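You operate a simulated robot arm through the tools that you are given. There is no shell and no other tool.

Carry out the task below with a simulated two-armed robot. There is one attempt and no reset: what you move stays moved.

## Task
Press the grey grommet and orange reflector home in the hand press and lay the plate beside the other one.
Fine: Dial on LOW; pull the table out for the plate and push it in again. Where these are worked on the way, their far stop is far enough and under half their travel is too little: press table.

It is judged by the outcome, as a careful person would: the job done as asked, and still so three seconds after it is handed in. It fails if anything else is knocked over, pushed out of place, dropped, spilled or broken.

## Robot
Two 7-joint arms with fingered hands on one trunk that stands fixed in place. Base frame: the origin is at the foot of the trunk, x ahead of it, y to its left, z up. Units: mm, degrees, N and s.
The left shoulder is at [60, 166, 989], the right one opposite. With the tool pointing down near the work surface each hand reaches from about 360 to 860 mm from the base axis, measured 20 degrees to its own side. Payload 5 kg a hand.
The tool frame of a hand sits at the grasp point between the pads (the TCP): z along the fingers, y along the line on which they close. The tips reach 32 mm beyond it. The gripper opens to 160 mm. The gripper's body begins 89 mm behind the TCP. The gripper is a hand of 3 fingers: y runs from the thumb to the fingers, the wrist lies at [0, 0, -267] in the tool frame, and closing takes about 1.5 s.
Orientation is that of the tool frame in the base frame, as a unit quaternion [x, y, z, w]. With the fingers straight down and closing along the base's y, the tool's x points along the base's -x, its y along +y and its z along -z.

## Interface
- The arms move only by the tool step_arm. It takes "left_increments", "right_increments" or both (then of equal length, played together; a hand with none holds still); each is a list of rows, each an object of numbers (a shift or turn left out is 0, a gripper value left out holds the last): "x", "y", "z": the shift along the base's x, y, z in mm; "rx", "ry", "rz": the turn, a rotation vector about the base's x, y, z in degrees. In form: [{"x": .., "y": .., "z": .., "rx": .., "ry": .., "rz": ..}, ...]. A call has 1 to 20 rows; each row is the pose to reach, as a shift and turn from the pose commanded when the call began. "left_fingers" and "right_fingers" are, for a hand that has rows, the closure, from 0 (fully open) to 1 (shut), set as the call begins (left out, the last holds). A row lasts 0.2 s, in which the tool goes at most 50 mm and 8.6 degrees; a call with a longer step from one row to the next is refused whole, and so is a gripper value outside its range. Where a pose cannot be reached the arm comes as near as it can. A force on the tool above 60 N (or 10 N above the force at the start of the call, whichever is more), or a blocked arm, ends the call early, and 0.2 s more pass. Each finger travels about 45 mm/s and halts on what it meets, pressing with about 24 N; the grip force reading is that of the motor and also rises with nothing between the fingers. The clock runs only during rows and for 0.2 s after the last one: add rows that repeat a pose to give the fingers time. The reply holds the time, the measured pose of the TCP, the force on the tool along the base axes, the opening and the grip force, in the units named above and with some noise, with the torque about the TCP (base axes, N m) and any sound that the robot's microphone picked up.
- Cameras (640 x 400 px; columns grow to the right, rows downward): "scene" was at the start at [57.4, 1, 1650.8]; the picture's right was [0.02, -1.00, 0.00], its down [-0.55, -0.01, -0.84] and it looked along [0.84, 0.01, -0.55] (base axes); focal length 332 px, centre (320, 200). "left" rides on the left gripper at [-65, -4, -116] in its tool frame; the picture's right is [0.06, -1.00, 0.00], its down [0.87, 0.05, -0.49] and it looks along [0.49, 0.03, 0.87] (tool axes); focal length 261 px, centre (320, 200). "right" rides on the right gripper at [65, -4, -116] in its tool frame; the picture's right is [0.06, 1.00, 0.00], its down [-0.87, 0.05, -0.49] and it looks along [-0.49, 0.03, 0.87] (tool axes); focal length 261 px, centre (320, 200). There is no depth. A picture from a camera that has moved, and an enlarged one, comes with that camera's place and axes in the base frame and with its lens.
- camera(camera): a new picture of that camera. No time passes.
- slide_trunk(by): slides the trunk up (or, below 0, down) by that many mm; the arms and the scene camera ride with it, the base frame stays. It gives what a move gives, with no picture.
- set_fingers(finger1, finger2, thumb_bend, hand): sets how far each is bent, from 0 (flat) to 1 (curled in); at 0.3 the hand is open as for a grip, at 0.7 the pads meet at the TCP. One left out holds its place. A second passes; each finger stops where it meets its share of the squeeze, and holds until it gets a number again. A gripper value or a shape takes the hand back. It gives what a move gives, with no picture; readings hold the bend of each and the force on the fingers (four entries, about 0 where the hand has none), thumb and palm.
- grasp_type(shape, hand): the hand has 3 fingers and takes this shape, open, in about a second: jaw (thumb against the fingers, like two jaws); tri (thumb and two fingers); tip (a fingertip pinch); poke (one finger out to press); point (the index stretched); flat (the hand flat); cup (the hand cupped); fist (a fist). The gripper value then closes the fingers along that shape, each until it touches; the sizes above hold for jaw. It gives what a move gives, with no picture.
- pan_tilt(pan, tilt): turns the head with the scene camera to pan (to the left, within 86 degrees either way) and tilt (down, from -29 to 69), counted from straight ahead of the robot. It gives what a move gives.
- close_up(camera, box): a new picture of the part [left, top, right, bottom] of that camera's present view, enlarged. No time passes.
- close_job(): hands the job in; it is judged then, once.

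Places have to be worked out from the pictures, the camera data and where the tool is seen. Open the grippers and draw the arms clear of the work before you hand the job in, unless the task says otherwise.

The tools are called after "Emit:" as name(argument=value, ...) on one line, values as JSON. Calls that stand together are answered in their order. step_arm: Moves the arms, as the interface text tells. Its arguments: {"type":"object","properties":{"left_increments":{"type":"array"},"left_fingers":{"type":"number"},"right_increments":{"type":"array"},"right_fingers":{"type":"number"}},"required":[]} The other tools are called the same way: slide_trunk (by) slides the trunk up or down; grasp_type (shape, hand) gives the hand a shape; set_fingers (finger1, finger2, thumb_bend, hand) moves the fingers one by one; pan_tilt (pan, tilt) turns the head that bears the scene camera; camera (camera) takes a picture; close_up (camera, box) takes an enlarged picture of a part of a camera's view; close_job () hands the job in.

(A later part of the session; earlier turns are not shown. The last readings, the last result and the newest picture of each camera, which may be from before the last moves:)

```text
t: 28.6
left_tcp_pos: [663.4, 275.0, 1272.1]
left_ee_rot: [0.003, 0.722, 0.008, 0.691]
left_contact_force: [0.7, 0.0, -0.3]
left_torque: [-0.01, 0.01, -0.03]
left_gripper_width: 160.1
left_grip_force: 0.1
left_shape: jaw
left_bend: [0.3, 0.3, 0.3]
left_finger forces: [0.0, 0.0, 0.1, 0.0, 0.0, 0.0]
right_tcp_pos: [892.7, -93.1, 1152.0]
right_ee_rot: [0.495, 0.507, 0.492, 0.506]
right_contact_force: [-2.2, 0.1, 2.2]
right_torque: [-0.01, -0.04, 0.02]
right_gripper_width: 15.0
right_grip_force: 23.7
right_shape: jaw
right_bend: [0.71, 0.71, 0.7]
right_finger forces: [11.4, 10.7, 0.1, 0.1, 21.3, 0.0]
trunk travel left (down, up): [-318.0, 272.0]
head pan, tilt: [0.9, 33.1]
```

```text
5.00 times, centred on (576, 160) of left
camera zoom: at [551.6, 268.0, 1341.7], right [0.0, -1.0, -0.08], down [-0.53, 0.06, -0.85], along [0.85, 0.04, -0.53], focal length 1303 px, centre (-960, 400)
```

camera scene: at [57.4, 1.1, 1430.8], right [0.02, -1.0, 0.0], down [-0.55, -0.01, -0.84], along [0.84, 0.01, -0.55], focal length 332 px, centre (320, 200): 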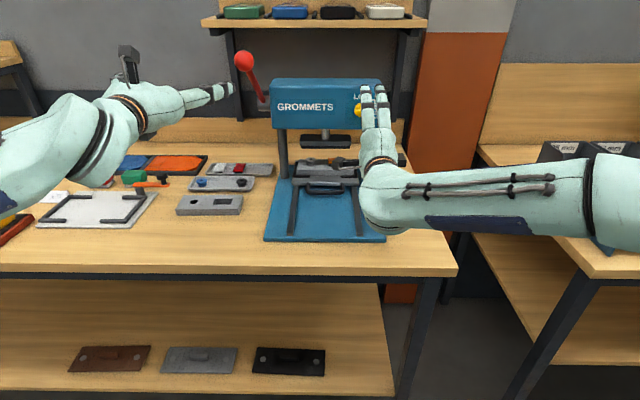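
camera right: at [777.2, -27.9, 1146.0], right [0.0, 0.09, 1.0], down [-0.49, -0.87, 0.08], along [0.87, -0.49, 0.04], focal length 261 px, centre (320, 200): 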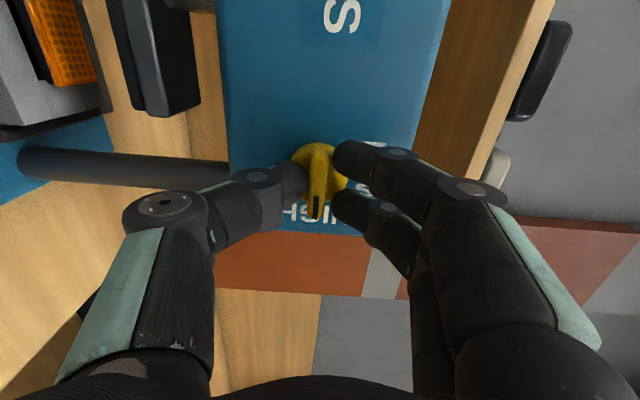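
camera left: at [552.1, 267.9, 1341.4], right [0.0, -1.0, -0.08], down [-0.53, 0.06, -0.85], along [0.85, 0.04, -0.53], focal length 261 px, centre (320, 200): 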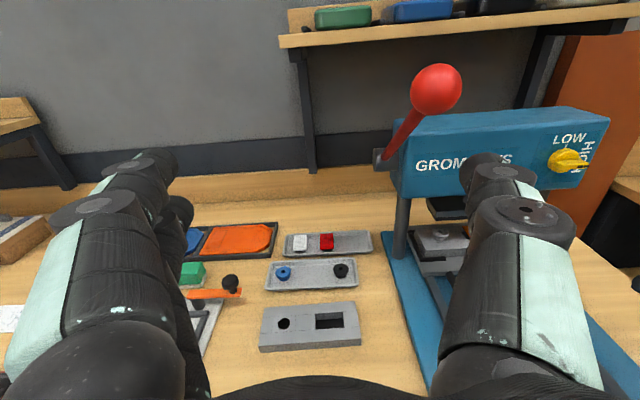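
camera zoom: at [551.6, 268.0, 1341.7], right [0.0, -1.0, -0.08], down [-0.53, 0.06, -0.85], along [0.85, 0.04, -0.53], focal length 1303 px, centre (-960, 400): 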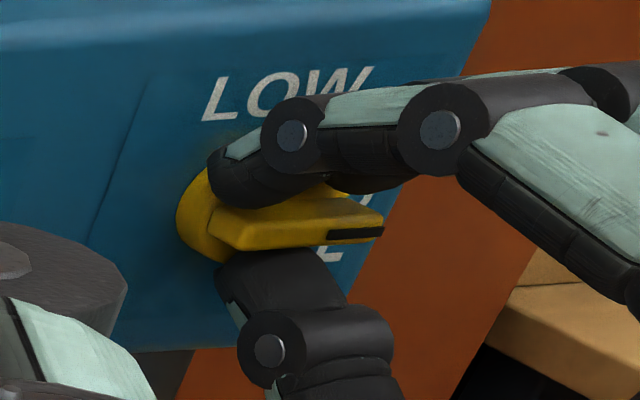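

Bar gripped (15 mm). I'll turn it 90 degrees counter-clockwise toward LOW.

Emit:
step_arm(right_increments=[{"rx": -6}, {"rx": -12}, {"rx": -18}, {"rx": -24}, {"rx": -30}, {"rx": -36}, {"rx": -42}, {"rx": -48}, {"rx": -54}, {"rx": -60}, {"rx": -66}, {"rx": -72}, {"rx": -78}, {"rx": -84}, {"rx": -90}, {"rx": -90}])

Emit:
camera(camera="right")

Emit:
close_up(camera="left", box=[512, 120, 640, 200])

```text
t: 32.0
left_tcp_pos: [664.8, 273.5, 1271.9]
left_ee_rot: [0.003, 0.723, 0.008, 0.691]
left_contact_force: [-0.7, 0.7, -0.5]
left_torque: [0.01, -0.02, 0.01]
left_gripper_width: 160.1
left_grip_force: 0.2
left_shape: jaw
left_bend: [0.3, 0.3, 0.3]
left_finger forces: [0.1, 0.0, 0.1, 0.0, 0.0, 0.0]
right_tcp_pos: [892.4, -93.5, 1149.3]
right_ee_rot: [-0.008, 0.707, -0.01, 0.707]
right_contact_force: [-14.9, -0.6, -20.3]
right_torque: [0.23, 0.69, -0.23]
right_gripper_width: 14.9
right_grip_force: 23.8
right_shape: jaw
right_bend: [0.71, 0.71, 0.7]
right_finger forces: [16.1, 10.1, 0.0, 0.0, 36.5, 0.1]
trunk travel left (down, up): [-318.0, 272.0]
head pan, tilt: [0.9, 33.1]
```

```text
taken
camera right: at [777.1, -98.6, 1084.0], right [0.0, 1.0, -0.09], down [-0.49, 0.08, 0.87], along [0.87, 0.04, 0.49], focal length 261 px, centre (320, 200)
```

right: 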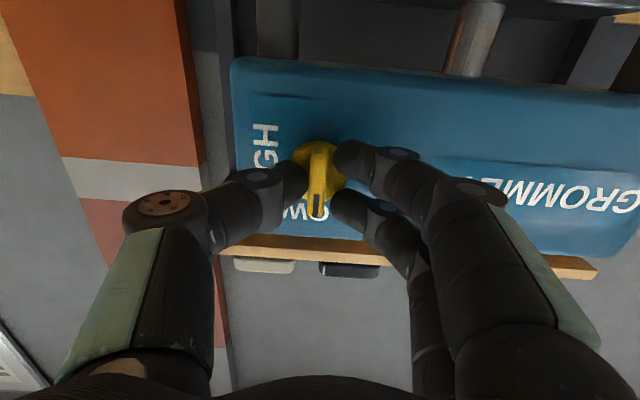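

```text
5.00 times, centred on (576, 160) of left
camera zoom: at [552.4, 267.7, 1341.3], right [0.0, -1.0, -0.08], down [-0.53, 0.06, -0.85], along [0.85, 0.04, -0.53], focal length 1303 px, centre (-960, 400)
```

zoom: 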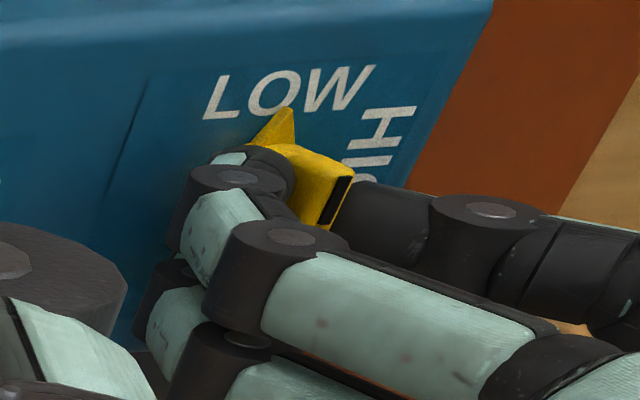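

The pointer is up at LOW. I'll open and back off straight.

Emit:
step_arm(right_increments=[{}, {}, {}, {"x": -15}, {"x": -40}, {"x": -70}, {"x": -100}, {"x": -140}], right_fingers=0.7)

Emit:
close_up(camera="left", box=[512, 120, 640, 200])

Emit:
camera(camera="right")

Emit:
camera(camera="scene")

```text
t: 33.8
left_tcp_pos: [663.8, 274.2, 1271.2]
left_ee_rot: [0.003, 0.722, 0.008, 0.692]
left_contact_force: [0.6, 0.7, 0.5]
left_torque: [0.03, 0.01, 0.0]
left_gripper_width: 159.9
left_grip_force: 0.1
left_shape: jaw
left_bend: [0.3, 0.3, 0.3]
left_finger forces: [0.0, 0.0, 0.1, 0.0, 0.0, 0.0]
right_tcp_pos: [753.1, -94.9, 1153.4]
right_ee_rot: [-0.007, 0.706, -0.01, 0.708]
right_contact_force: [0.2, -0.5, 0.3]
right_torque: [0.0, 0.01, 0.04]
right_gripper_width: 47.9
right_grip_force: 0.0
right_shape: jaw
right_bend: [0.73, 0.73, 0.7]
right_finger forces: [0.0, 0.1, 0.1, 0.1, 0.0, 0.1]
trunk travel left (down, up): [-318.0, 272.0]
head pan, tilt: [0.9, 33.1]
```

```text
5.00 times, centred on (576, 160) of left
camera zoom: at [551.7, 267.8, 1341.7], right [0.0, -1.0, -0.08], down [-0.53, 0.06, -0.85], along [0.85, 0.04, -0.53], focal length 1303 px, centre (-960, 400)
```

zoom: 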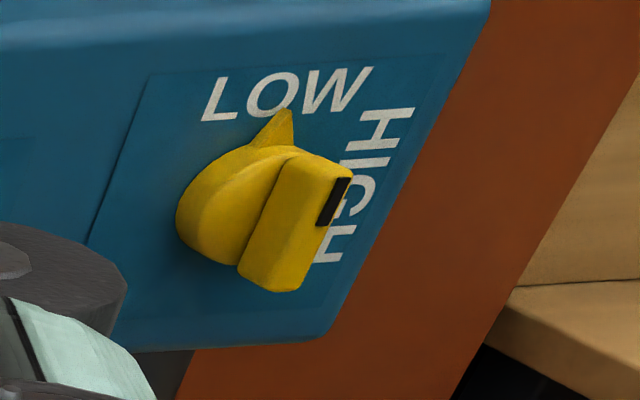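

```text
taken
camera right: at [637.1, -100.2, 1087.3], right [0.01, 1.0, -0.09], down [-0.49, 0.08, 0.87], along [0.87, 0.04, 0.49], focal length 261 px, centre (320, 200)
```

right: 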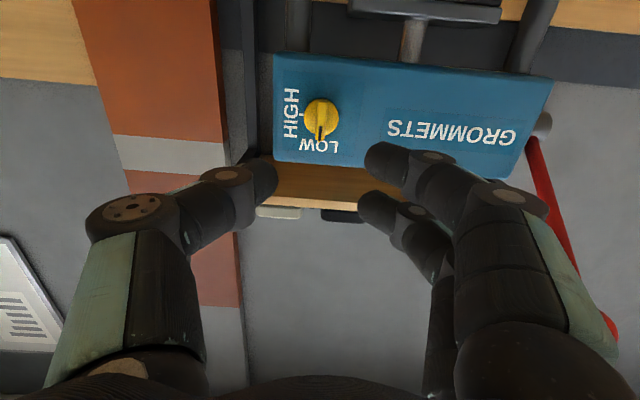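

```text
taken
camera scene: at [57.1, 1.0, 1430.9], right [0.02, -1.0, 0.0], down [-0.55, -0.01, -0.84], along [0.84, 0.01, -0.55], focal length 332 px, centre (320, 200)
```

scene: 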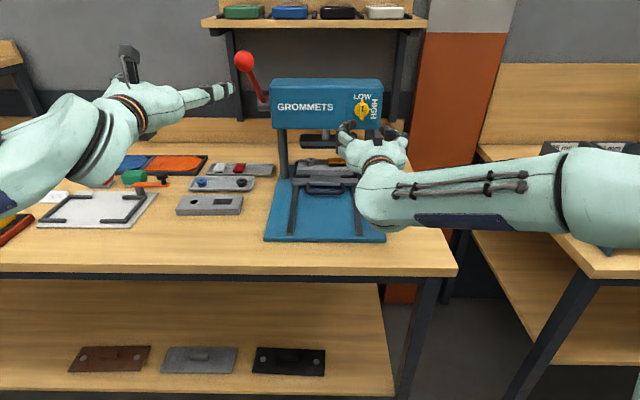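

Dial reads LOW. I'll move the right arm aside and examine the table and ram alignment.

Emit:
step_arm(right_increments=[{"x": -15, "y": -30}, {"x": -30, "y": -60}, {"x": -40, "y": -95}, {"x": -50, "y": -130}, {"x": -50, "y": -165}, {"x": -50, "y": -200}, {"x": -50, "y": -230}, {"x": -50, "y": -230}])

Emit:
close_up(camera="scene", box=[240, 70, 400, 250])

Emit:
close_up(camera="scene", box=[272, 125, 384, 205])

Emit:
camera(camera="right")

```text
t: 35.6
left_tcp_pos: [663.2, 273.4, 1271.5]
left_ee_rot: [0.003, 0.722, 0.007, 0.692]
left_contact_force: [0.2, -0.2, -0.6]
left_torque: [0.0, 0.03, -0.03]
left_gripper_width: 159.9
left_grip_force: 0.0
left_shape: jaw
left_bend: [0.3, 0.3, 0.3]
left_finger forces: [0.1, 0.0, 0.0, 0.0, 0.0, 0.0]
right_tcp_pos: [721.8, -154.4, 1151.1]
right_ee_rot: [-0.006, 0.706, -0.01, 0.708]
right_contact_force: [0.1, -0.5, -0.5]
right_torque: [0.0, 0.01, 0.0]
right_gripper_width: 48.0
right_grip_force: 0.0
right_shape: jaw
right_bend: [0.73, 0.73, 0.7]
right_finger forces: [0.0, 0.0, 0.0, 0.1, 0.0, 0.0]
right hand out of reach, approached as far as the arm can: row 3, 4, 5, 6, 7, 8
trunk travel left (down, up): [-318.0, 272.0]
head pan, tilt: [0.9, 33.1]
```

```text
2.22 times, centred on (320, 160) of scene
camera zoom: at [57.4, 1.1, 1430.8], right [0.02, -1.0, 0.0], down [-0.55, -0.01, -0.84], along [0.84, 0.01, -0.55], focal length 737 px, centre (320, 289)
```

zoom: 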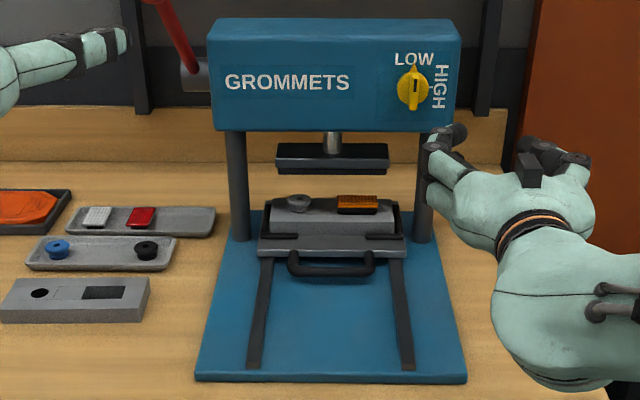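

```text
5.00 times, centred on (328, 165) of scene
camera zoom: at [57.4, 1.1, 1430.8], right [0.02, -1.0, 0.0], down [-0.55, -0.01, -0.84], along [0.84, 0.01, -0.55], focal length 1658 px, centre (280, 375)
```

zoom: 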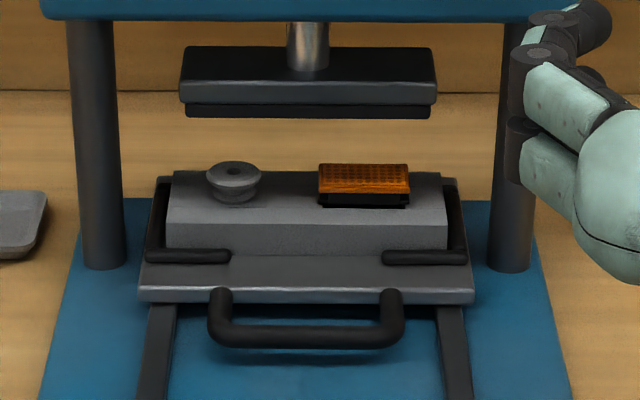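

```text
taken
camera right: at [607.0, -160.0, 1085.4], right [0.01, 1.0, -0.09], down [-0.49, 0.08, 0.87], along [0.87, 0.04, 0.49], focal length 261 px, centre (320, 200)
```

right: 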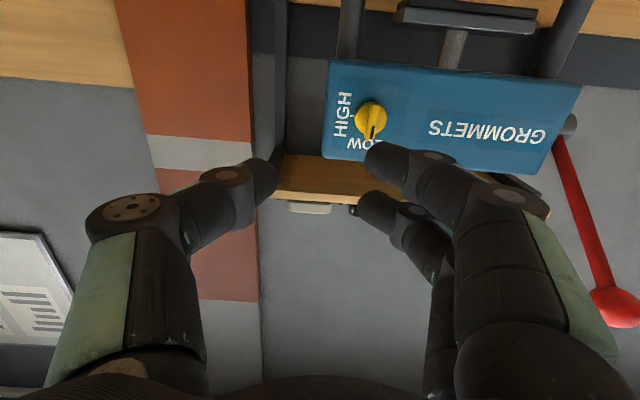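

The table looks fully in (plate front x≈949, ram above it). Next is the lever: ball at about [798, 170, 1294]. I'll line the left hand up behind it with the fingers part-closed.

Emit:
step_arm(left_increments=[{"y": -20, "z": 5}, {"y": -45, "z": 10}, {"y": -70, "z": 15}, {"y": -95, "z": 22}, {"y": -104, "z": 22}, {"y": -104, "z": 22, "x": 20}, {"y": -104, "z": 22, "x": 40}, {"y": -104, "z": 22, "x": 50}], left_fingers=0.45)

Emit:
camera(camera="left")

Emit:
camera(camera="scene")

```text
t: 37.4
left_tcp_pos: [688.5, 178.4, 1294.0]
left_ee_rot: [0.003, 0.722, 0.007, 0.692]
left_contact_force: [0.0, 0.6, 0.6]
left_torque: [0.05, -0.01, -0.01]
left_gripper_width: 88.8
left_grip_force: 0.1
left_shape: jaw
left_bend: [0.72, 0.72, 0.7]
left_finger forces: [0.0, 0.0, 0.1, 0.0, 0.0, 0.0]
left hand out of reach, approached as far as the arm can: row 7, 8
right_tcp_pos: [721.2, -154.7, 1149.7]
right_ee_rot: [-0.007, 0.706, -0.011, 0.708]
right_contact_force: [0.2, 0.2, -0.1]
right_torque: [-0.03, 0.01, 0.0]
right_gripper_width: 48.0
right_grip_force: 0.0
right_shape: jaw
right_bend: [0.73, 0.73, 0.7]
right_finger forces: [0.0, 0.0, 0.0, 0.0, 0.0, 0.0]
trunk travel left (down, up): [-318.0, 272.0]
head pan, tilt: [0.9, 33.1]
```

```text
taken
camera left: at [576.7, 172.5, 1363.5], right [0.0, -1.0, -0.08], down [-0.53, 0.06, -0.85], along [0.85, 0.04, -0.53], focal length 261 px, centre (320, 200)
```

left: 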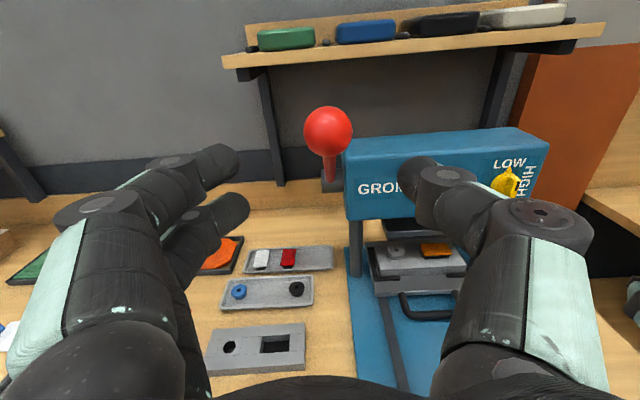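

```text
taken
camera scene: at [57.3, 1.2, 1430.8], right [0.02, -1.0, 0.0], down [-0.55, -0.01, -0.84], along [0.84, 0.01, -0.55], focal length 332 px, centre (320, 200)
```

scene: 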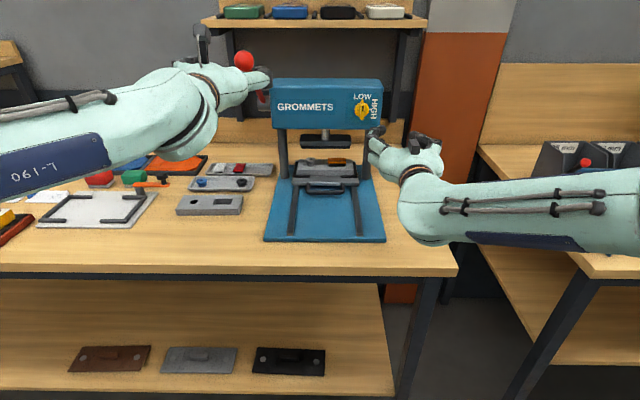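

The forward-pointing pose can't reach the ball, but pointing down should. I'll turn the left hand to point down and raise it so it's above the bench, short of the ball.

Emit:
step_arm(left_increments=[{"ry": 8, "x": -5}, {"ry": 16, "x": -10}, {"ry": 24, "x": -10}, {"ry": 32, "x": -10}, {"ry": 40, "x": -10}, {"ry": 48, "x": -10}, {"ry": 56, "x": -10}, {"ry": 64, "x": -10}, {"ry": 72, "x": -10}, {"ry": 80, "x": -10}, {"ry": 87.6, "x": -10}, {"ry": 87.6, "x": -10}])

Emit:
camera(camera="scene")

```text
t: 40.0
left_tcp_pos: [606.1, 76.1, 1172.6]
left_ee_rot: [0.01, 1.0, 0.008, 0.018]
left_contact_force: [0.0, -3.3, -0.7]
left_torque: [0.34, 0.02, 0.02]
left_gripper_width: 88.1
left_grip_force: 0.0
left_shape: jaw
left_bend: [0.72, 0.72, 0.7]
left_finger forces: [0.1, 0.0, 0.0, 0.0, 0.1, 0.0]
left hand out of reach, approached as far as the arm can: row 1, 2, 8, 9, 10, 11, 12
right_tcp_pos: [722.8, -167.1, 1148.8]
right_ee_rot: [-0.001, 0.707, -0.01, 0.707]
right_contact_force: [0.2, -3.7, -1.0]
right_torque: [-0.03, -0.13, 0.38]
right_gripper_width: 48.2
right_grip_force: 0.1
right_shape: jaw
right_bend: [0.73, 0.73, 0.7]
right_finger forces: [0.1, 0.0, 0.1, 0.0, 0.1, 0.0]
trunk travel left (down, up): [-318.0, 272.0]
head pan, tilt: [0.9, 33.1]
```

```text
taken
camera scene: at [59.2, -9.3, 1430.8], right [0.01, -1.0, -0.01], down [-0.55, 0.0, -0.84], along [0.84, 0.02, -0.55], focal length 332 px, centre (320, 200)
```

scene: 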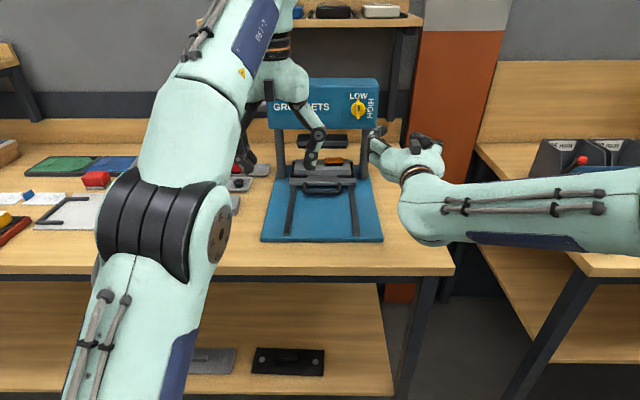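

The left elbow swung round. I'll hold the command a moment and see whether the arm converges.

Emit:
step_arm(left_increments=[{}, {}, {}, {}])

Emit:
camera(camera="scene")

Emit:
camera(camera="left")

```text
t: 41.0
left_tcp_pos: [605.6, 87.1, 1173.3]
left_ee_rot: [0.007, 1.0, 0.003, 0.016]
left_contact_force: [-0.7, 0.3, -0.2]
left_torque: [0.0, 0.04, 0.0]
left_gripper_width: 88.0
left_grip_force: 0.0
left_shape: jaw
left_bend: [0.72, 0.72, 0.7]
left_finger forces: [0.0, 0.0, 0.1, 0.1, 0.0, 0.0]
right_tcp_pos: [722.9, -156.0, 1150.6]
right_ee_rot: [-0.007, 0.706, -0.011, 0.708]
right_contact_force: [0.4, 1.6, 0.5]
right_torque: [-0.02, 0.03, -0.04]
right_gripper_width: 48.3
right_grip_force: 0.1
right_shape: jaw
right_bend: [0.73, 0.73, 0.7]
right_finger forces: [0.0, 0.1, 0.0, 0.1, 0.0, 0.1]
trunk travel left (down, up): [-318.0, 272.0]
head pan, tilt: [0.9, 33.1]
```

```text
taken
camera scene: at [57.4, 1.0, 1430.8], right [0.02, -1.0, 0.0], down [-0.55, -0.01, -0.84], along [0.84, 0.01, -0.55], focal length 332 px, centre (320, 200)
```

scene: 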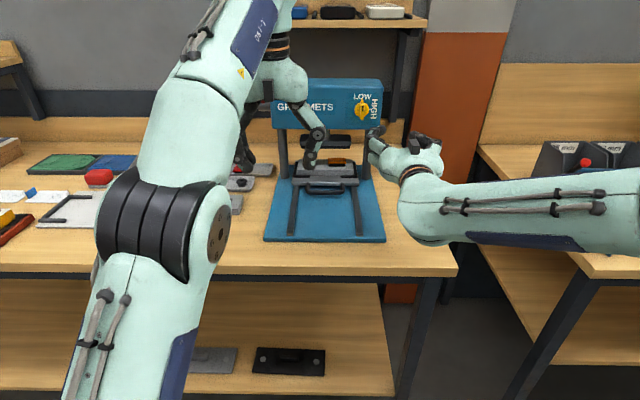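

```text
taken
camera left: at [667.6, 81.0, 1290.3], right [-0.08, -1.0, -0.01], down [-0.88, 0.06, 0.46], along [-0.46, 0.04, -0.89], focal length 261 px, centre (320, 200)
```

left: 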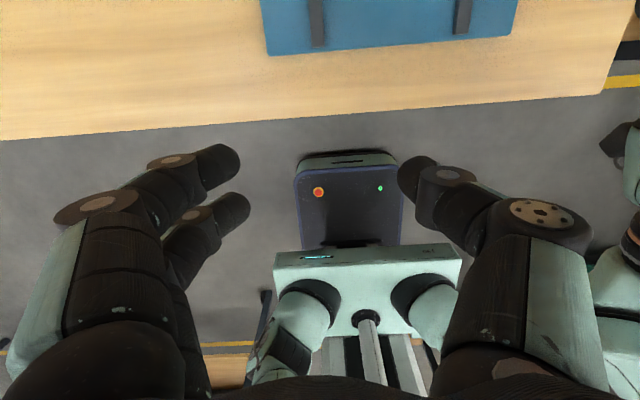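

It has settled pointing down at [606, 87, 1173]. I'll try moving up and left toward a point just in front of the ball.

Emit:
step_arm(left_increments=[{"z": 20}, {"z": 45, "y": 10}, {"z": 70, "y": 25}, {"z": 95, "y": 40}, {"z": 120, "y": 60}, {"z": 120, "y": 83}, {"z": 120, "y": 83, "x": 30}, {"z": 120, "y": 83, "x": 60}, {"z": 120, "y": 83, "x": 60}])

Emit:
camera(camera="scene")

```text
t: 43.0
left_tcp_pos: [550.2, 163.2, 1216.9]
left_ee_rot: [0.008, 1.0, 0.006, 0.006]
left_contact_force: [0.3, 0.5, 0.0]
left_torque: [0.01, 0.01, 0.0]
left_gripper_width: 87.9
left_grip_force: 0.0
left_shape: jaw
left_bend: [0.72, 0.72, 0.7]
left_finger forces: [0.1, 0.0, 0.0, 0.1, 0.1, 0.0]
left hand out of reach, approached as far as the arm can: row 1, 2, 3, 4, 5, 6, 7, 8, 9
right_tcp_pos: [723.7, -154.1, 1150.6]
right_ee_rot: [-0.007, 0.706, -0.009, 0.708]
right_contact_force: [-0.7, 1.0, -0.6]
right_torque: [0.01, -0.01, -0.02]
right_gripper_width: 48.0
right_grip_force: 0.1
right_shape: jaw
right_bend: [0.73, 0.73, 0.7]
right_finger forces: [0.1, 0.0, 0.0, 0.0, 0.0, 0.0]
trunk travel left (down, up): [-318.0, 272.0]
head pan, tilt: [0.9, 33.1]
```

```text
taken
camera scene: at [57.6, 0.5, 1430.8], right [0.02, -1.0, 0.0], down [-0.55, -0.01, -0.84], along [0.84, 0.01, -0.55], focal length 332 px, centre (320, 200)
```

scene: 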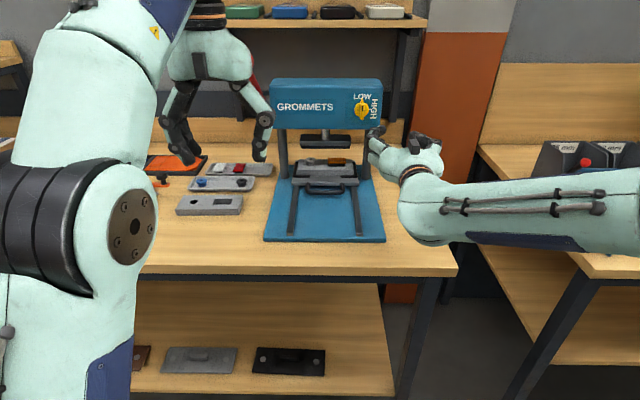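

With the trunk low the shoulder is too far below the ball. I'll raise the trunk back up and approach with the hand tilted about 45 degrees.

Emit:
slide_trunk(by=200)

Emit:
step_arm(left_increments=[{"ry": -6, "x": 15, "z": -5}, {"ry": -12, "x": 30, "z": -10}, {"ry": -18, "x": 45, "z": -15}, {"ry": -24, "x": 60, "z": -20}, {"ry": -30, "x": 75, "z": -25}, {"ry": -36, "x": 90, "z": -30}, {"ry": -40, "x": 105, "z": -35}, {"ry": -45, "x": 120, "z": -40}, {"ry": -45, "x": 120, "z": -40}])

Emit:
camera(camera="scene")

Emit:
camera(camera="left")

```text
t: 45.2
left_tcp_pos: [550.0, 163.8, 1415.3]
left_ee_rot: [0.009, 1.0, 0.006, 0.005]
left_contact_force: [0.1, -0.2, 0.6]
left_torque: [0.02, -0.03, 0.0]
left_gripper_width: 88.0
left_grip_force: 0.1
left_shape: jaw
left_bend: [0.72, 0.72, 0.7]
left_finger forces: [0.0, 0.0, 0.1, 0.0, 0.1, 0.1]
right_tcp_pos: [722.2, -155.3, 1351.6]
right_ee_rot: [-0.007, 0.706, -0.011, 0.708]
right_contact_force: [0.3, -0.9, 0.8]
right_torque: [0.02, 0.04, 0.03]
right_gripper_width: 47.9
right_grip_force: 0.0
right_shape: jaw
right_bend: [0.73, 0.73, 0.7]
right_finger forces: [0.1, 0.1, 0.0, 0.0, 0.0, 0.1]
trunk travel left (down, up): [-518.0, 72.0]
head pan, tilt: [0.9, 33.1]
```

```text
t: 47.2
left_tcp_pos: [670.0, 164.2, 1376.1]
left_ee_rot: [0.005, 0.922, 0.008, 0.387]
left_contact_force: [0.0, 0.1, -0.2]
left_torque: [0.02, -0.01, 0.02]
left_gripper_width: 88.1
left_grip_force: 0.0
left_shape: jaw
left_bend: [0.72, 0.72, 0.7]
left_finger forces: [0.0, 0.0, 0.0, 0.0, 0.1, 0.0]
right_tcp_pos: [722.7, -154.1, 1351.4]
right_ee_rot: [-0.007, 0.706, -0.01, 0.708]
right_contact_force: [0.1, -0.2, -0.5]
right_torque: [0.04, -0.01, 0.0]
right_gripper_width: 48.1
right_grip_force: 0.2
right_shape: jaw
right_bend: [0.73, 0.73, 0.7]
right_finger forces: [0.0, 0.0, 0.0, 0.0, 0.0, 0.0]
trunk travel left (down, up): [-518.0, 72.0]
head pan, tilt: [0.9, 33.1]
```

```text
taken
camera scene: at [57.5, 0.8, 1630.8], right [0.02, -1.0, 0.0], down [-0.55, -0.01, -0.84], along [0.84, 0.01, -0.55], focal length 332 px, centre (320, 200)
```

scene: 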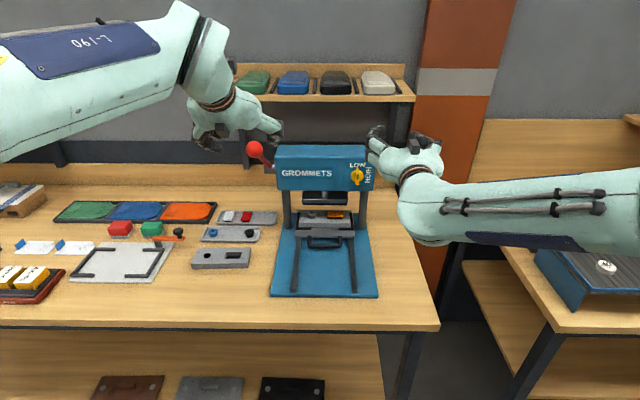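

```text
taken
camera left: at [633.6, 156.9, 1504.1], right [-0.05, -1.0, -0.07], down [-0.96, 0.06, -0.28], along [0.28, 0.05, -0.96], focal length 261 px, centre (320, 200)
```

left: 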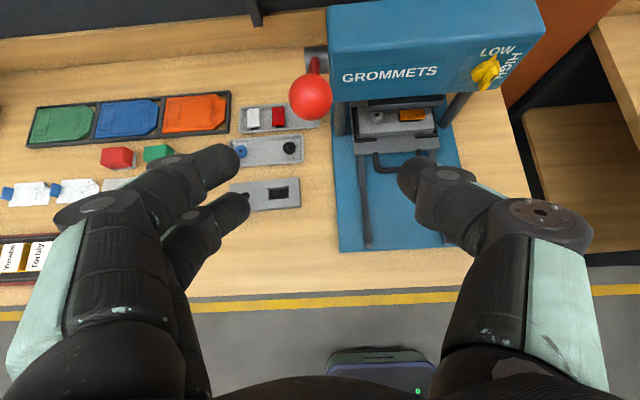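

Good clear approach. I'll straddle the ball with the fingers on either side of it.

Emit:
step_arm(left_increments=[{"x": 20, "y": 2, "z": -3}, {"x": 40, "y": 5, "z": -8}, {"x": 60, "y": 6, "z": -15}, {"x": 80, "y": 6, "z": -32}, {"x": 95, "y": 6, "z": -47}, {"x": 110, "y": 6, "z": -62}, {"x": 118, "y": 6, "z": -70}, {"x": 126, "y": 6, "z": -78}, {"x": 126, "y": 6, "z": -78}])

Emit:
camera(camera="left")

Emit:
close_up(camera="scene", box=[192, 100, 320, 180])

```text
t: 49.2
left_tcp_pos: [795.7, 170.0, 1296.5]
left_ee_rot: [0.005, 0.922, 0.009, 0.388]
left_contact_force: [-0.4, -0.7, -0.4]
left_torque: [-0.01, -0.01, -0.01]
left_gripper_width: 88.3
left_grip_force: 0.1
left_shape: jaw
left_bend: [0.72, 0.72, 0.7]
left_finger forces: [0.1, 0.0, 0.0, 0.0, 0.0, 0.1]
right_tcp_pos: [722.1, -154.8, 1351.2]
right_ee_rot: [-0.007, 0.706, -0.01, 0.708]
right_contact_force: [0.0, 0.2, -0.4]
right_torque: [0.0, 0.02, 0.0]
right_gripper_width: 47.9
right_grip_force: 0.1
right_shape: jaw
right_bend: [0.73, 0.73, 0.7]
right_finger forces: [0.0, 0.0, 0.0, 0.1, 0.0, 0.0]
trunk travel left (down, up): [-518.0, 72.0]
head pan, tilt: [0.9, 33.1]
```

```text
taken
camera left: at [760.2, 163.1, 1425.0], right [-0.05, -1.0, -0.07], down [-0.96, 0.06, -0.28], along [0.28, 0.05, -0.96], focal length 261 px, centre (320, 200)
```

left: 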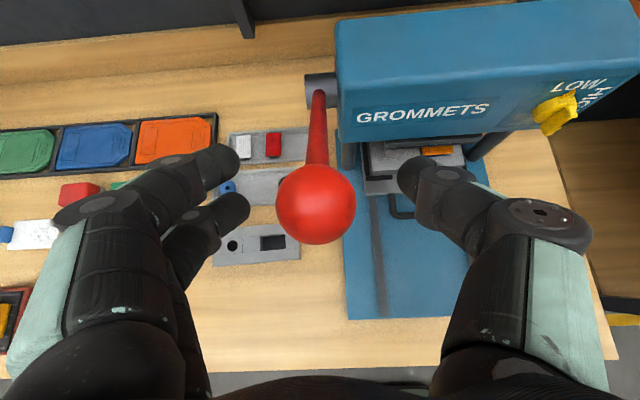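

```text
5.00 times, centred on (256, 140) of scene
camera zoom: at [57.1, 1.0, 1630.8], right [0.02, -1.0, 0.0], down [-0.55, -0.01, -0.84], along [0.84, 0.01, -0.55], focal length 1658 px, centre (640, 500)
```

zoom: 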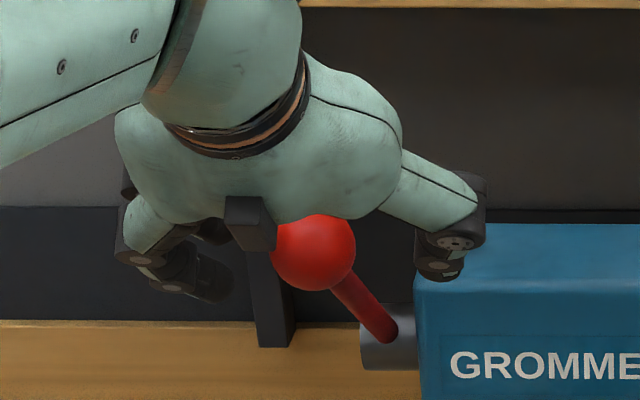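

The ball is right at the grasp point. I'll close on it.

Emit:
step_arm(left_increments=[{}, {}, {}, {}, {}, {}, {}], left_fingers=1.0)

```text
t: 50.8
left_tcp_pos: [797.7, 169.2, 1296.1]
left_ee_rot: [0.006, 0.922, 0.009, 0.387]
left_contact_force: [6.9, -1.9, -4.7]
left_torque: [-0.04, -0.01, -0.04]
left_gripper_width: 14.9
left_grip_force: 24.3
left_shape: jaw
left_bend: [0.71, 0.72, 0.72]
left_finger forces: [9.5, 9.4, 0.0, 0.0, 20.3, 0.0]
right_tcp_pos: [724.3, -154.5, 1351.1]
right_ee_rot: [-0.008, 0.706, -0.01, 0.708]
right_contact_force: [0.1, 0.1, 0.3]
right_torque: [-0.01, -0.01, -0.02]
right_gripper_width: 47.9
right_grip_force: 0.0
right_shape: jaw
right_bend: [0.73, 0.73, 0.7]
right_finger forces: [0.1, 0.0, 0.1, 0.0, 0.0, 0.0]
trunk travel left (down, up): [-518.0, 72.0]
head pan, tilt: [0.9, 33.1]
```

The gap reads 15 mm, less than the ball; I'll look at how it's held.

Emit:
camera(camera="left")

Emit:
close_up(camera="scene", box=[192, 100, 320, 180])

```text
taken
camera left: at [761.7, 162.3, 1423.8], right [-0.05, -1.0, -0.07], down [-0.96, 0.06, -0.27], along [0.28, 0.05, -0.96], focal length 261 px, centre (320, 200)
```

left: 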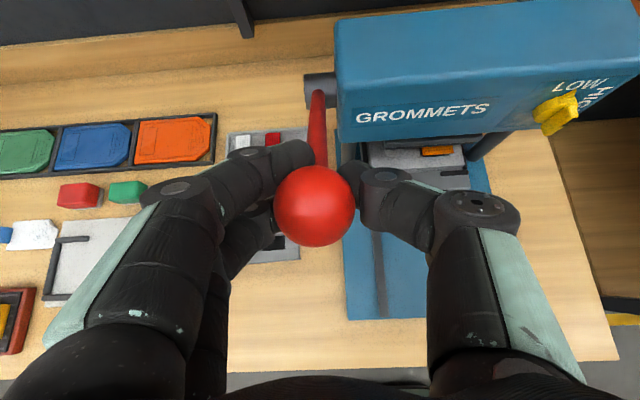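

```text
5.00 times, centred on (256, 140) of scene
camera zoom: at [58.8, 0.8, 1630.7], right [0.02, -1.0, 0.0], down [-0.55, -0.01, -0.84], along [0.84, 0.01, -0.55], focal length 1658 px, centre (640, 500)
```

zoom: 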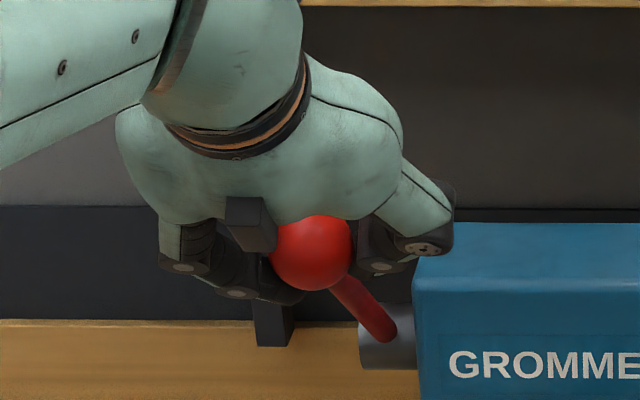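

The fingers wrap the ball from in front, a good hold for pulling. I'll draw it down along its arc around the hub, first 20 degrees.

Emit:
step_arm(left_increments=[{"x": -5, "z": -7}, {"x": -10, "z": -13.7}, {"x": -14.5, "z": -21}, {"x": -18.9, "z": -28.1}, {"x": -23, "z": -35.5}, {"x": -26.9, "z": -43.1}, {"x": -30.4, "z": -51}, {"x": -33.8, "z": -58.6}, {"x": -36.8, "z": -66.5}, {"x": -39.6, "z": -74.5}])

Emit:
camera(camera="left")

Emit:
camera(camera="scene")

```text
t: 53.0
left_tcp_pos: [759.8, 170.7, 1221.5]
left_ee_rot: [0.005, 0.922, 0.009, 0.387]
left_contact_force: [27.0, -4.6, -3.3]
left_torque: [0.06, -0.88, 0.09]
left_gripper_width: 13.4
left_grip_force: 23.7
left_shape: jaw
left_bend: [0.71, 0.7, 0.71]
left_finger forces: [19.8, 17.6, 0.1, 0.0, 24.8, 0.0]
right_tcp_pos: [725.7, -156.6, 1350.4]
right_ee_rot: [-0.006, 0.707, -0.01, 0.707]
right_contact_force: [0.1, 0.1, 0.1]
right_torque: [0.02, 0.01, 0.0]
right_gripper_width: 48.0
right_grip_force: 0.1
right_shape: jaw
right_bend: [0.73, 0.73, 0.7]
right_finger forces: [0.1, 0.0, 0.1, 0.1, 0.0, 0.0]
trunk travel left (down, up): [-518.0, 72.0]
head pan, tilt: [0.9, 33.1]
```

```text
taken
camera left: at [723.3, 162.9, 1349.8], right [-0.05, -1.0, -0.07], down [-0.96, 0.06, -0.27], along [0.28, 0.05, -0.96], focal length 261 px, centre (320, 200)
```

left: 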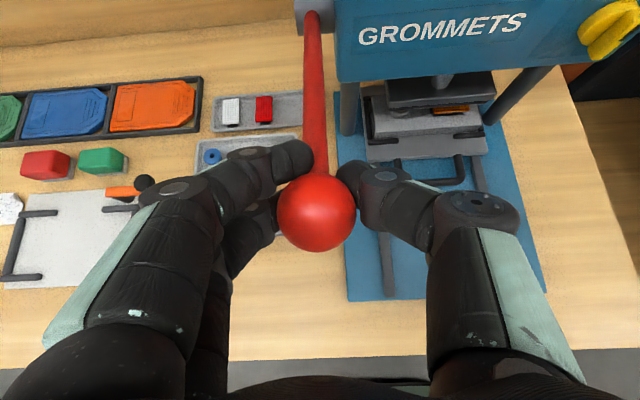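

```text
taken
camera scene: at [61.4, 0.2, 1630.7], right [0.02, -1.0, 0.0], down [-0.55, -0.01, -0.84], along [0.84, 0.01, -0.55], focal length 332 px, centre (320, 200)
```

scene: 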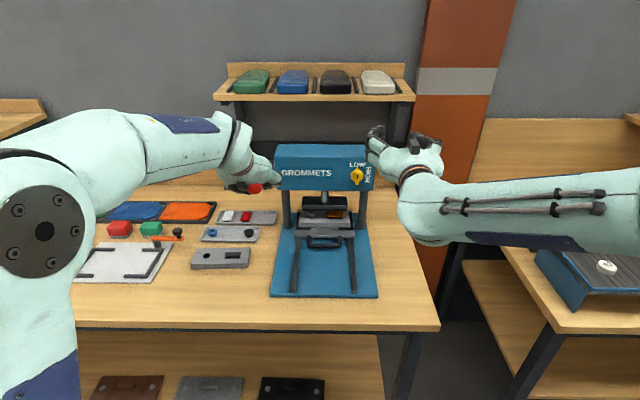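

The ram is descending with the lever. I'll continue the arc with a slight forward correction for the 27 N pull.

Emit:
step_arm(left_increments=[{"x": 0, "z": -8}, {"x": 0.5, "z": -16.3}, {"x": 0, "z": -24.5}, {"x": -1, "z": -32.9}, {"x": -2, "z": -41}, {"x": -3, "z": -49.7}, {"x": -3.5, "z": -58}, {"x": -4, "z": -66.6}])

Emit:
camera(camera="left")

Emit:
close_up(camera="scene", box=[240, 140, 400, 260])

```text
t: 54.8
left_tcp_pos: [752.6, 171.9, 1158.3]
left_ee_rot: [0.005, 0.921, 0.01, 0.389]
left_contact_force: [11.1, 4.0, 6.8]
left_torque: [0.08, -1.14, 0.4]
left_gripper_width: 15.2
left_grip_force: 23.7
left_shape: jaw
left_bend: [0.74, 0.7, 0.72]
left_finger forces: [35.8, 19.3, 0.0, 0.1, 20.4, 0.1]
right_tcp_pos: [723.1, -154.4, 1351.7]
right_ee_rot: [-0.007, 0.706, -0.01, 0.708]
right_contact_force: [0.1, -0.3, -0.1]
right_torque: [-0.03, 0.0, 0.03]
right_gripper_width: 47.9
right_grip_force: 0.0
right_shape: jaw
right_bend: [0.73, 0.73, 0.7]
right_finger forces: [0.0, 0.1, 0.0, 0.0, 0.0, 0.0]
trunk travel left (down, up): [-518.0, 72.0]
head pan, tilt: [0.9, 33.1]
```

```text
taken
camera left: at [717.3, 164.7, 1286.2], right [-0.05, -1.0, -0.07], down [-0.96, 0.06, -0.28], along [0.28, 0.05, -0.96], focal length 261 px, centre (320, 200)
```

left: 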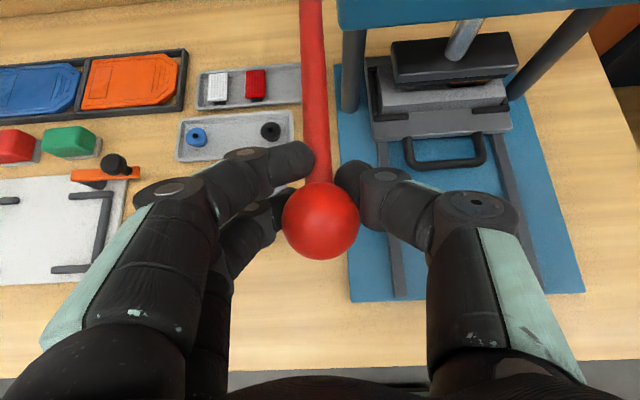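

```text
3.33 times, centred on (320, 200) of scene
camera zoom: at [58.0, 1.4, 1630.8], right [0.02, -1.0, 0.0], down [-0.55, -0.01, -0.84], along [0.84, 0.01, -0.55], focal length 1105 px, centre (320, 200)
```

zoom: 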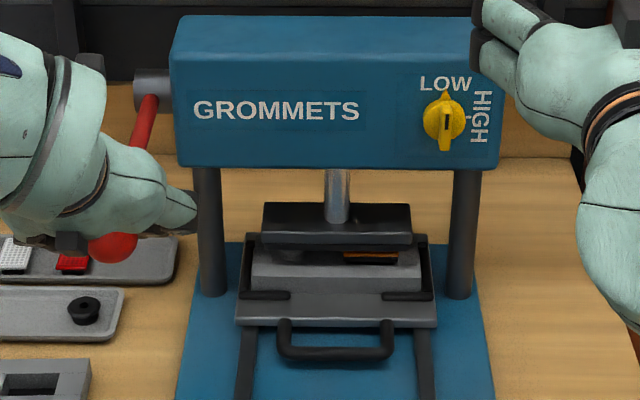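

The ram is nearly on the parts. I'll carry on down the arc and watch the force and ram.

Emit:
step_arm(left_increments=[{"x": -3, "z": -6}, {"x": -5, "z": -12}, {"x": -5, "z": -18}, {"x": -5, "z": -24}, {"x": -5, "z": -30}, {"x": -4, "z": -36}, {"x": -3, "z": -42}, {"x": -2, "z": -48}])

Emit:
camera(camera="left")

Emit:
close_up(camera="scene", box=[240, 140, 400, 260])

```text
t: 56.6
left_tcp_pos: [756.9, 170.6, 1113.0]
left_ee_rot: [0.007, 0.919, 0.008, 0.394]
left_contact_force: [44.4, 13.5, 19.8]
left_torque: [0.3, -1.96, 0.44]
left_gripper_width: 13.6
left_grip_force: 23.8
left_shape: jaw
left_bend: [0.74, 0.66, 0.7]
left_finger forces: [42.2, 23.2, 0.0, 0.0, 27.2, 0.1]
right_tcp_pos: [725.2, -152.7, 1349.1]
right_ee_rot: [-0.007, 0.707, -0.011, 0.707]
right_contact_force: [0.1, -0.9, 0.2]
right_torque: [-0.03, 0.01, 0.02]
right_gripper_width: 48.0
right_grip_force: 0.1
right_shape: jaw
right_bend: [0.73, 0.73, 0.7]
right_finger forces: [0.1, 0.1, 0.1, 0.0, 0.0, 0.0]
trunk travel left (down, up): [-518.0, 72.0]
head pan, tilt: [0.9, 33.1]
```

```text
taken
camera left: at [719.0, 164.5, 1240.5], right [-0.05, -1.0, -0.07], down [-0.96, 0.07, -0.29], along [0.29, 0.05, -0.96], focal length 261 px, centre (320, 200)
```

left: 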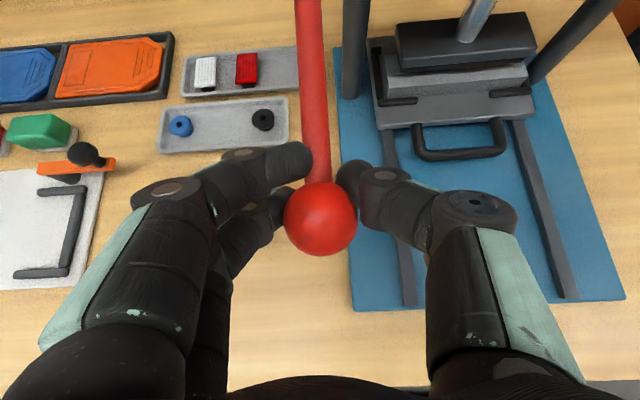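

```text
3.33 times, centred on (320, 200) of scene
camera zoom: at [60.9, 2.3, 1630.8], right [0.02, -1.0, 0.0], down [-0.55, -0.01, -0.84], along [0.84, 0.01, -0.55], focal length 1105 px, centre (320, 200)
```

zoom: 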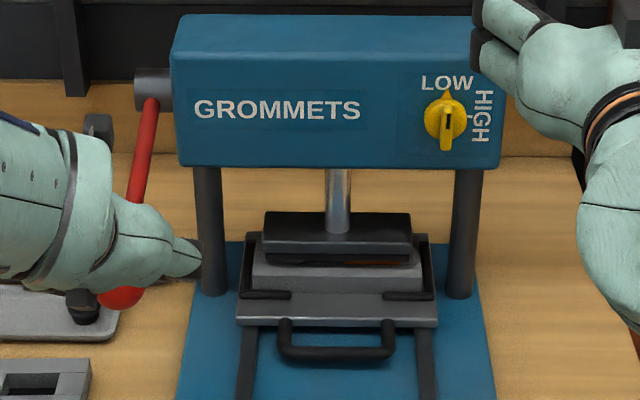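

The ram is almost on the plate. I'll ease the outward pull by moving forward and continue down in small steps.

Emit:
step_arm(left_increments=[{"x": 6, "z": -4}, {"x": 9, "z": -8}, {"x": 10, "z": -13}, {"x": 11, "z": -18}, {"x": 12, "z": -23}, {"x": 14, "z": -28}, {"x": 16, "z": -33}])

Emit:
camera(camera="left")

Emit:
close_up(camera="scene", box=[240, 140, 400, 260])

```text
t: 58.2
left_tcp_pos: [767.2, 171.2, 1088.1]
left_ee_rot: [0.005, 0.918, 0.008, 0.396]
left_contact_force: [-6.2, 16.5, 52.1]
left_torque: [0.23, -1.43, 0.66]
left_gripper_width: 18.4
left_grip_force: 24.4
left_shape: jaw
left_bend: [0.77, 0.69, 0.72]
left_finger forces: [48.3, 14.9, 0.0, 0.0, 23.4, 0.0]
right_tcp_pos: [717.5, -153.8, 1355.5]
right_ee_rot: [-0.006, 0.705, -0.01, 0.709]
right_contact_force: [-0.8, -0.1, 0.5]
right_torque: [0.04, 0.04, -0.03]
right_gripper_width: 48.1
right_grip_force: 0.1
right_shape: jaw
right_bend: [0.73, 0.73, 0.7]
right_finger forces: [0.1, 0.1, 0.0, 0.0, 0.0, 0.0]
trunk travel left (down, up): [-518.0, 72.0]
head pan, tilt: [0.9, 33.1]
```

```text
taken
camera left: at [728.0, 164.8, 1213.9], right [-0.04, -1.0, -0.06], down [-0.95, 0.06, -0.29], along [0.3, 0.05, -0.95], focal length 261 px, centre (320, 200)
```

left: 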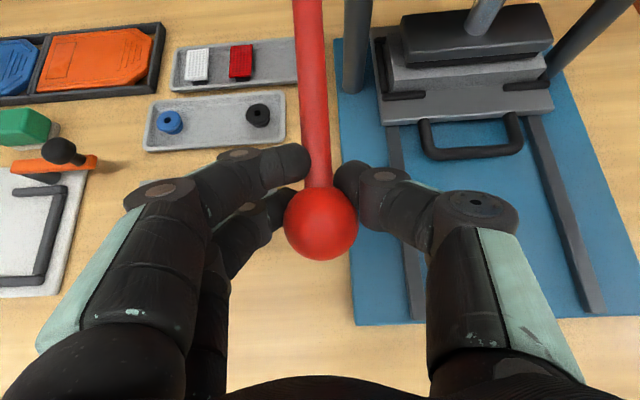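

```text
3.33 times, centred on (320, 200) of scene
camera zoom: at [51.1, 2.2, 1631.6], right [0.02, -1.0, 0.0], down [-0.54, -0.01, -0.84], along [0.84, 0.01, -0.54], focal length 1105 px, centre (320, 200)
```

zoom: 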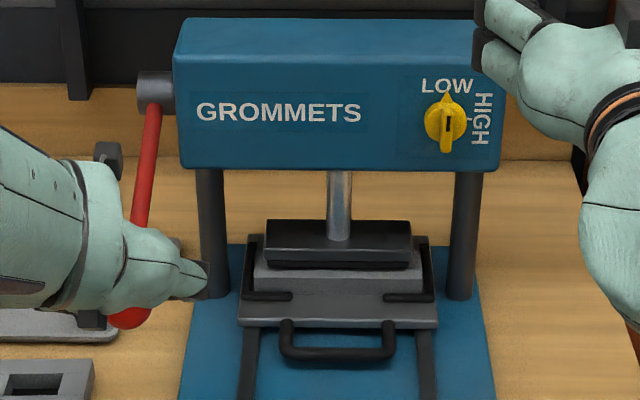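

The ram looks seated on the plate with 52 N upward. I'll push a little further to be sure of the stop.

Emit:
step_arm(left_increments=[{"x": 1, "z": -4}, {"x": 3, "z": -8}, {"x": 5, "z": -12}, {"x": 7, "z": -16}, {"x": 7, "z": -16}])

Emit:
close_up(camera="scene", box=[240, 140, 400, 260])

Emit:
close_up(camera="left", box=[360, 0, 580, 138])

```text
t: 59.4
left_tcp_pos: [766.4, 162.9, 1064.5]
left_ee_rot: [0.009, 0.921, 0.008, 0.389]
left_contact_force: [-51.9, -29.6, 11.8]
left_torque: [3.92, -6.41, 0.89]
left_gripper_width: 8.6
left_grip_force: 24.0
left_shape: jaw
left_bend: [0.73, 0.74, 0.73]
left_finger forces: [0.0, 0.1, 0.1, 0.0, 0.0, 0.0]
right_tcp_pos: [715.7, -159.1, 1354.7]
right_ee_rot: [-0.006, 0.704, -0.009, 0.71]
right_contact_force: [0.2, -0.3, 0.0]
right_torque: [-0.02, -0.01, -0.02]
right_gripper_width: 48.1
right_grip_force: 0.2
right_shape: jaw
right_bend: [0.73, 0.73, 0.7]
right_finger forces: [0.1, 0.0, 0.0, 0.0, 0.0, 0.0]
trunk travel left (down, up): [-518.0, 72.0]
head pan, tilt: [0.9, 33.1]
```

```text
3.33 times, centred on (320, 200) of scene
camera zoom: at [48.9, -3.4, 1631.2], right [0.02, -1.0, 0.0], down [-0.54, -0.01, -0.84], along [0.84, 0.01, -0.54], focal length 1105 px, centre (320, 200)
```

zoom: 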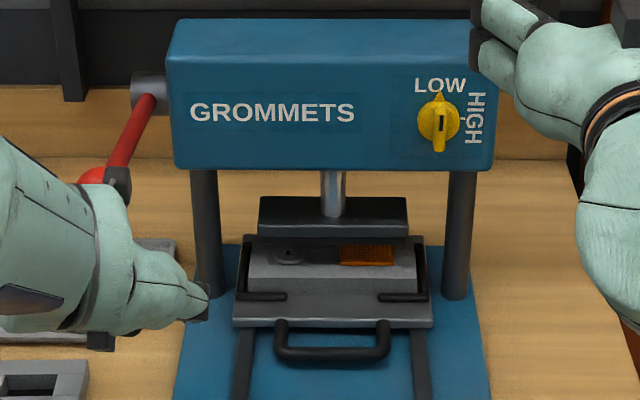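

```text
2.90 times, centred on (470, 69) of left
camera zoom: at [731.2, 155.7, 1191.9], right [-0.05, -1.0, -0.07], down [-0.96, 0.07, -0.28], along [0.28, 0.05, -0.96], focal length 756 px, centre (-115, 580)
```

zoom: 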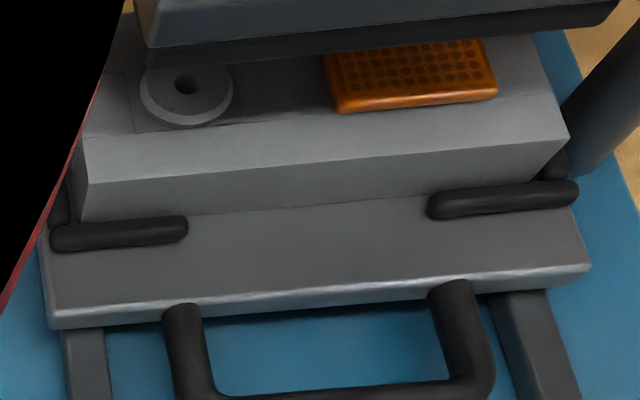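

The ball slipped free and the lever is springing back up, resting against my hand. The parts now look seated. I'll see how the hand and lever touch before moving.

Emit:
camera(camera="left")

Emit:
camera(camera="scene")

Emit:
close_up(camera="scene", box=[160, 120, 320, 240])

```text
taken
camera left: at [731.2, 155.7, 1191.9], right [-0.05, -1.0, -0.07], down [-0.96, 0.07, -0.28], along [0.28, 0.05, -0.96], focal length 261 px, centre (320, 200)
```

left: 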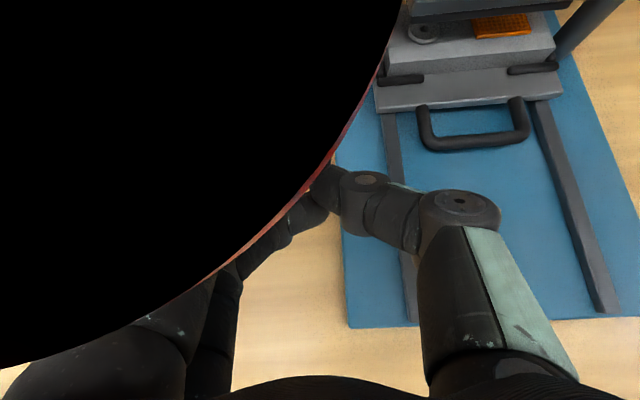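

```text
taken
camera scene: at [48.9, -3.4, 1631.2], right [0.02, -1.0, 0.0], down [-0.54, -0.01, -0.84], along [0.84, 0.01, -0.54], focal length 332 px, centre (320, 200)
```

scene: 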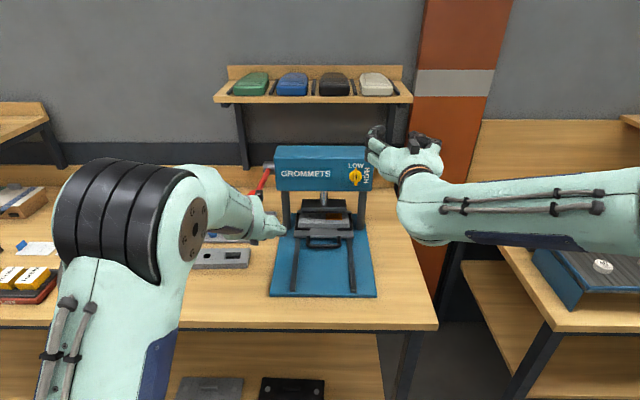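

```text
3.33 times, centred on (240, 180) of scene
camera zoom: at [48.9, -3.4, 1631.2], right [0.02, -1.0, 0.0], down [-0.54, -0.01, -0.84], along [0.84, 0.01, -0.54], focal length 1105 px, centre (587, 267)
```

zoom: 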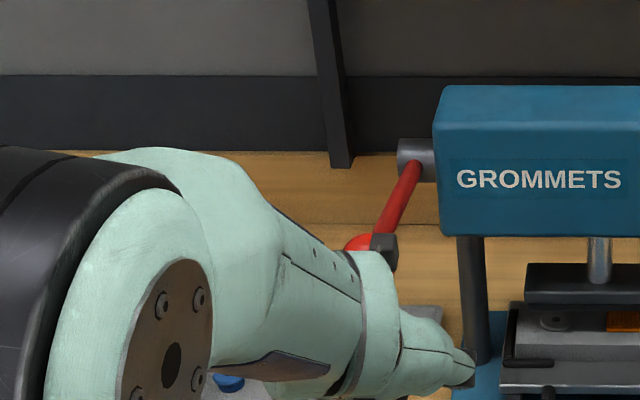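

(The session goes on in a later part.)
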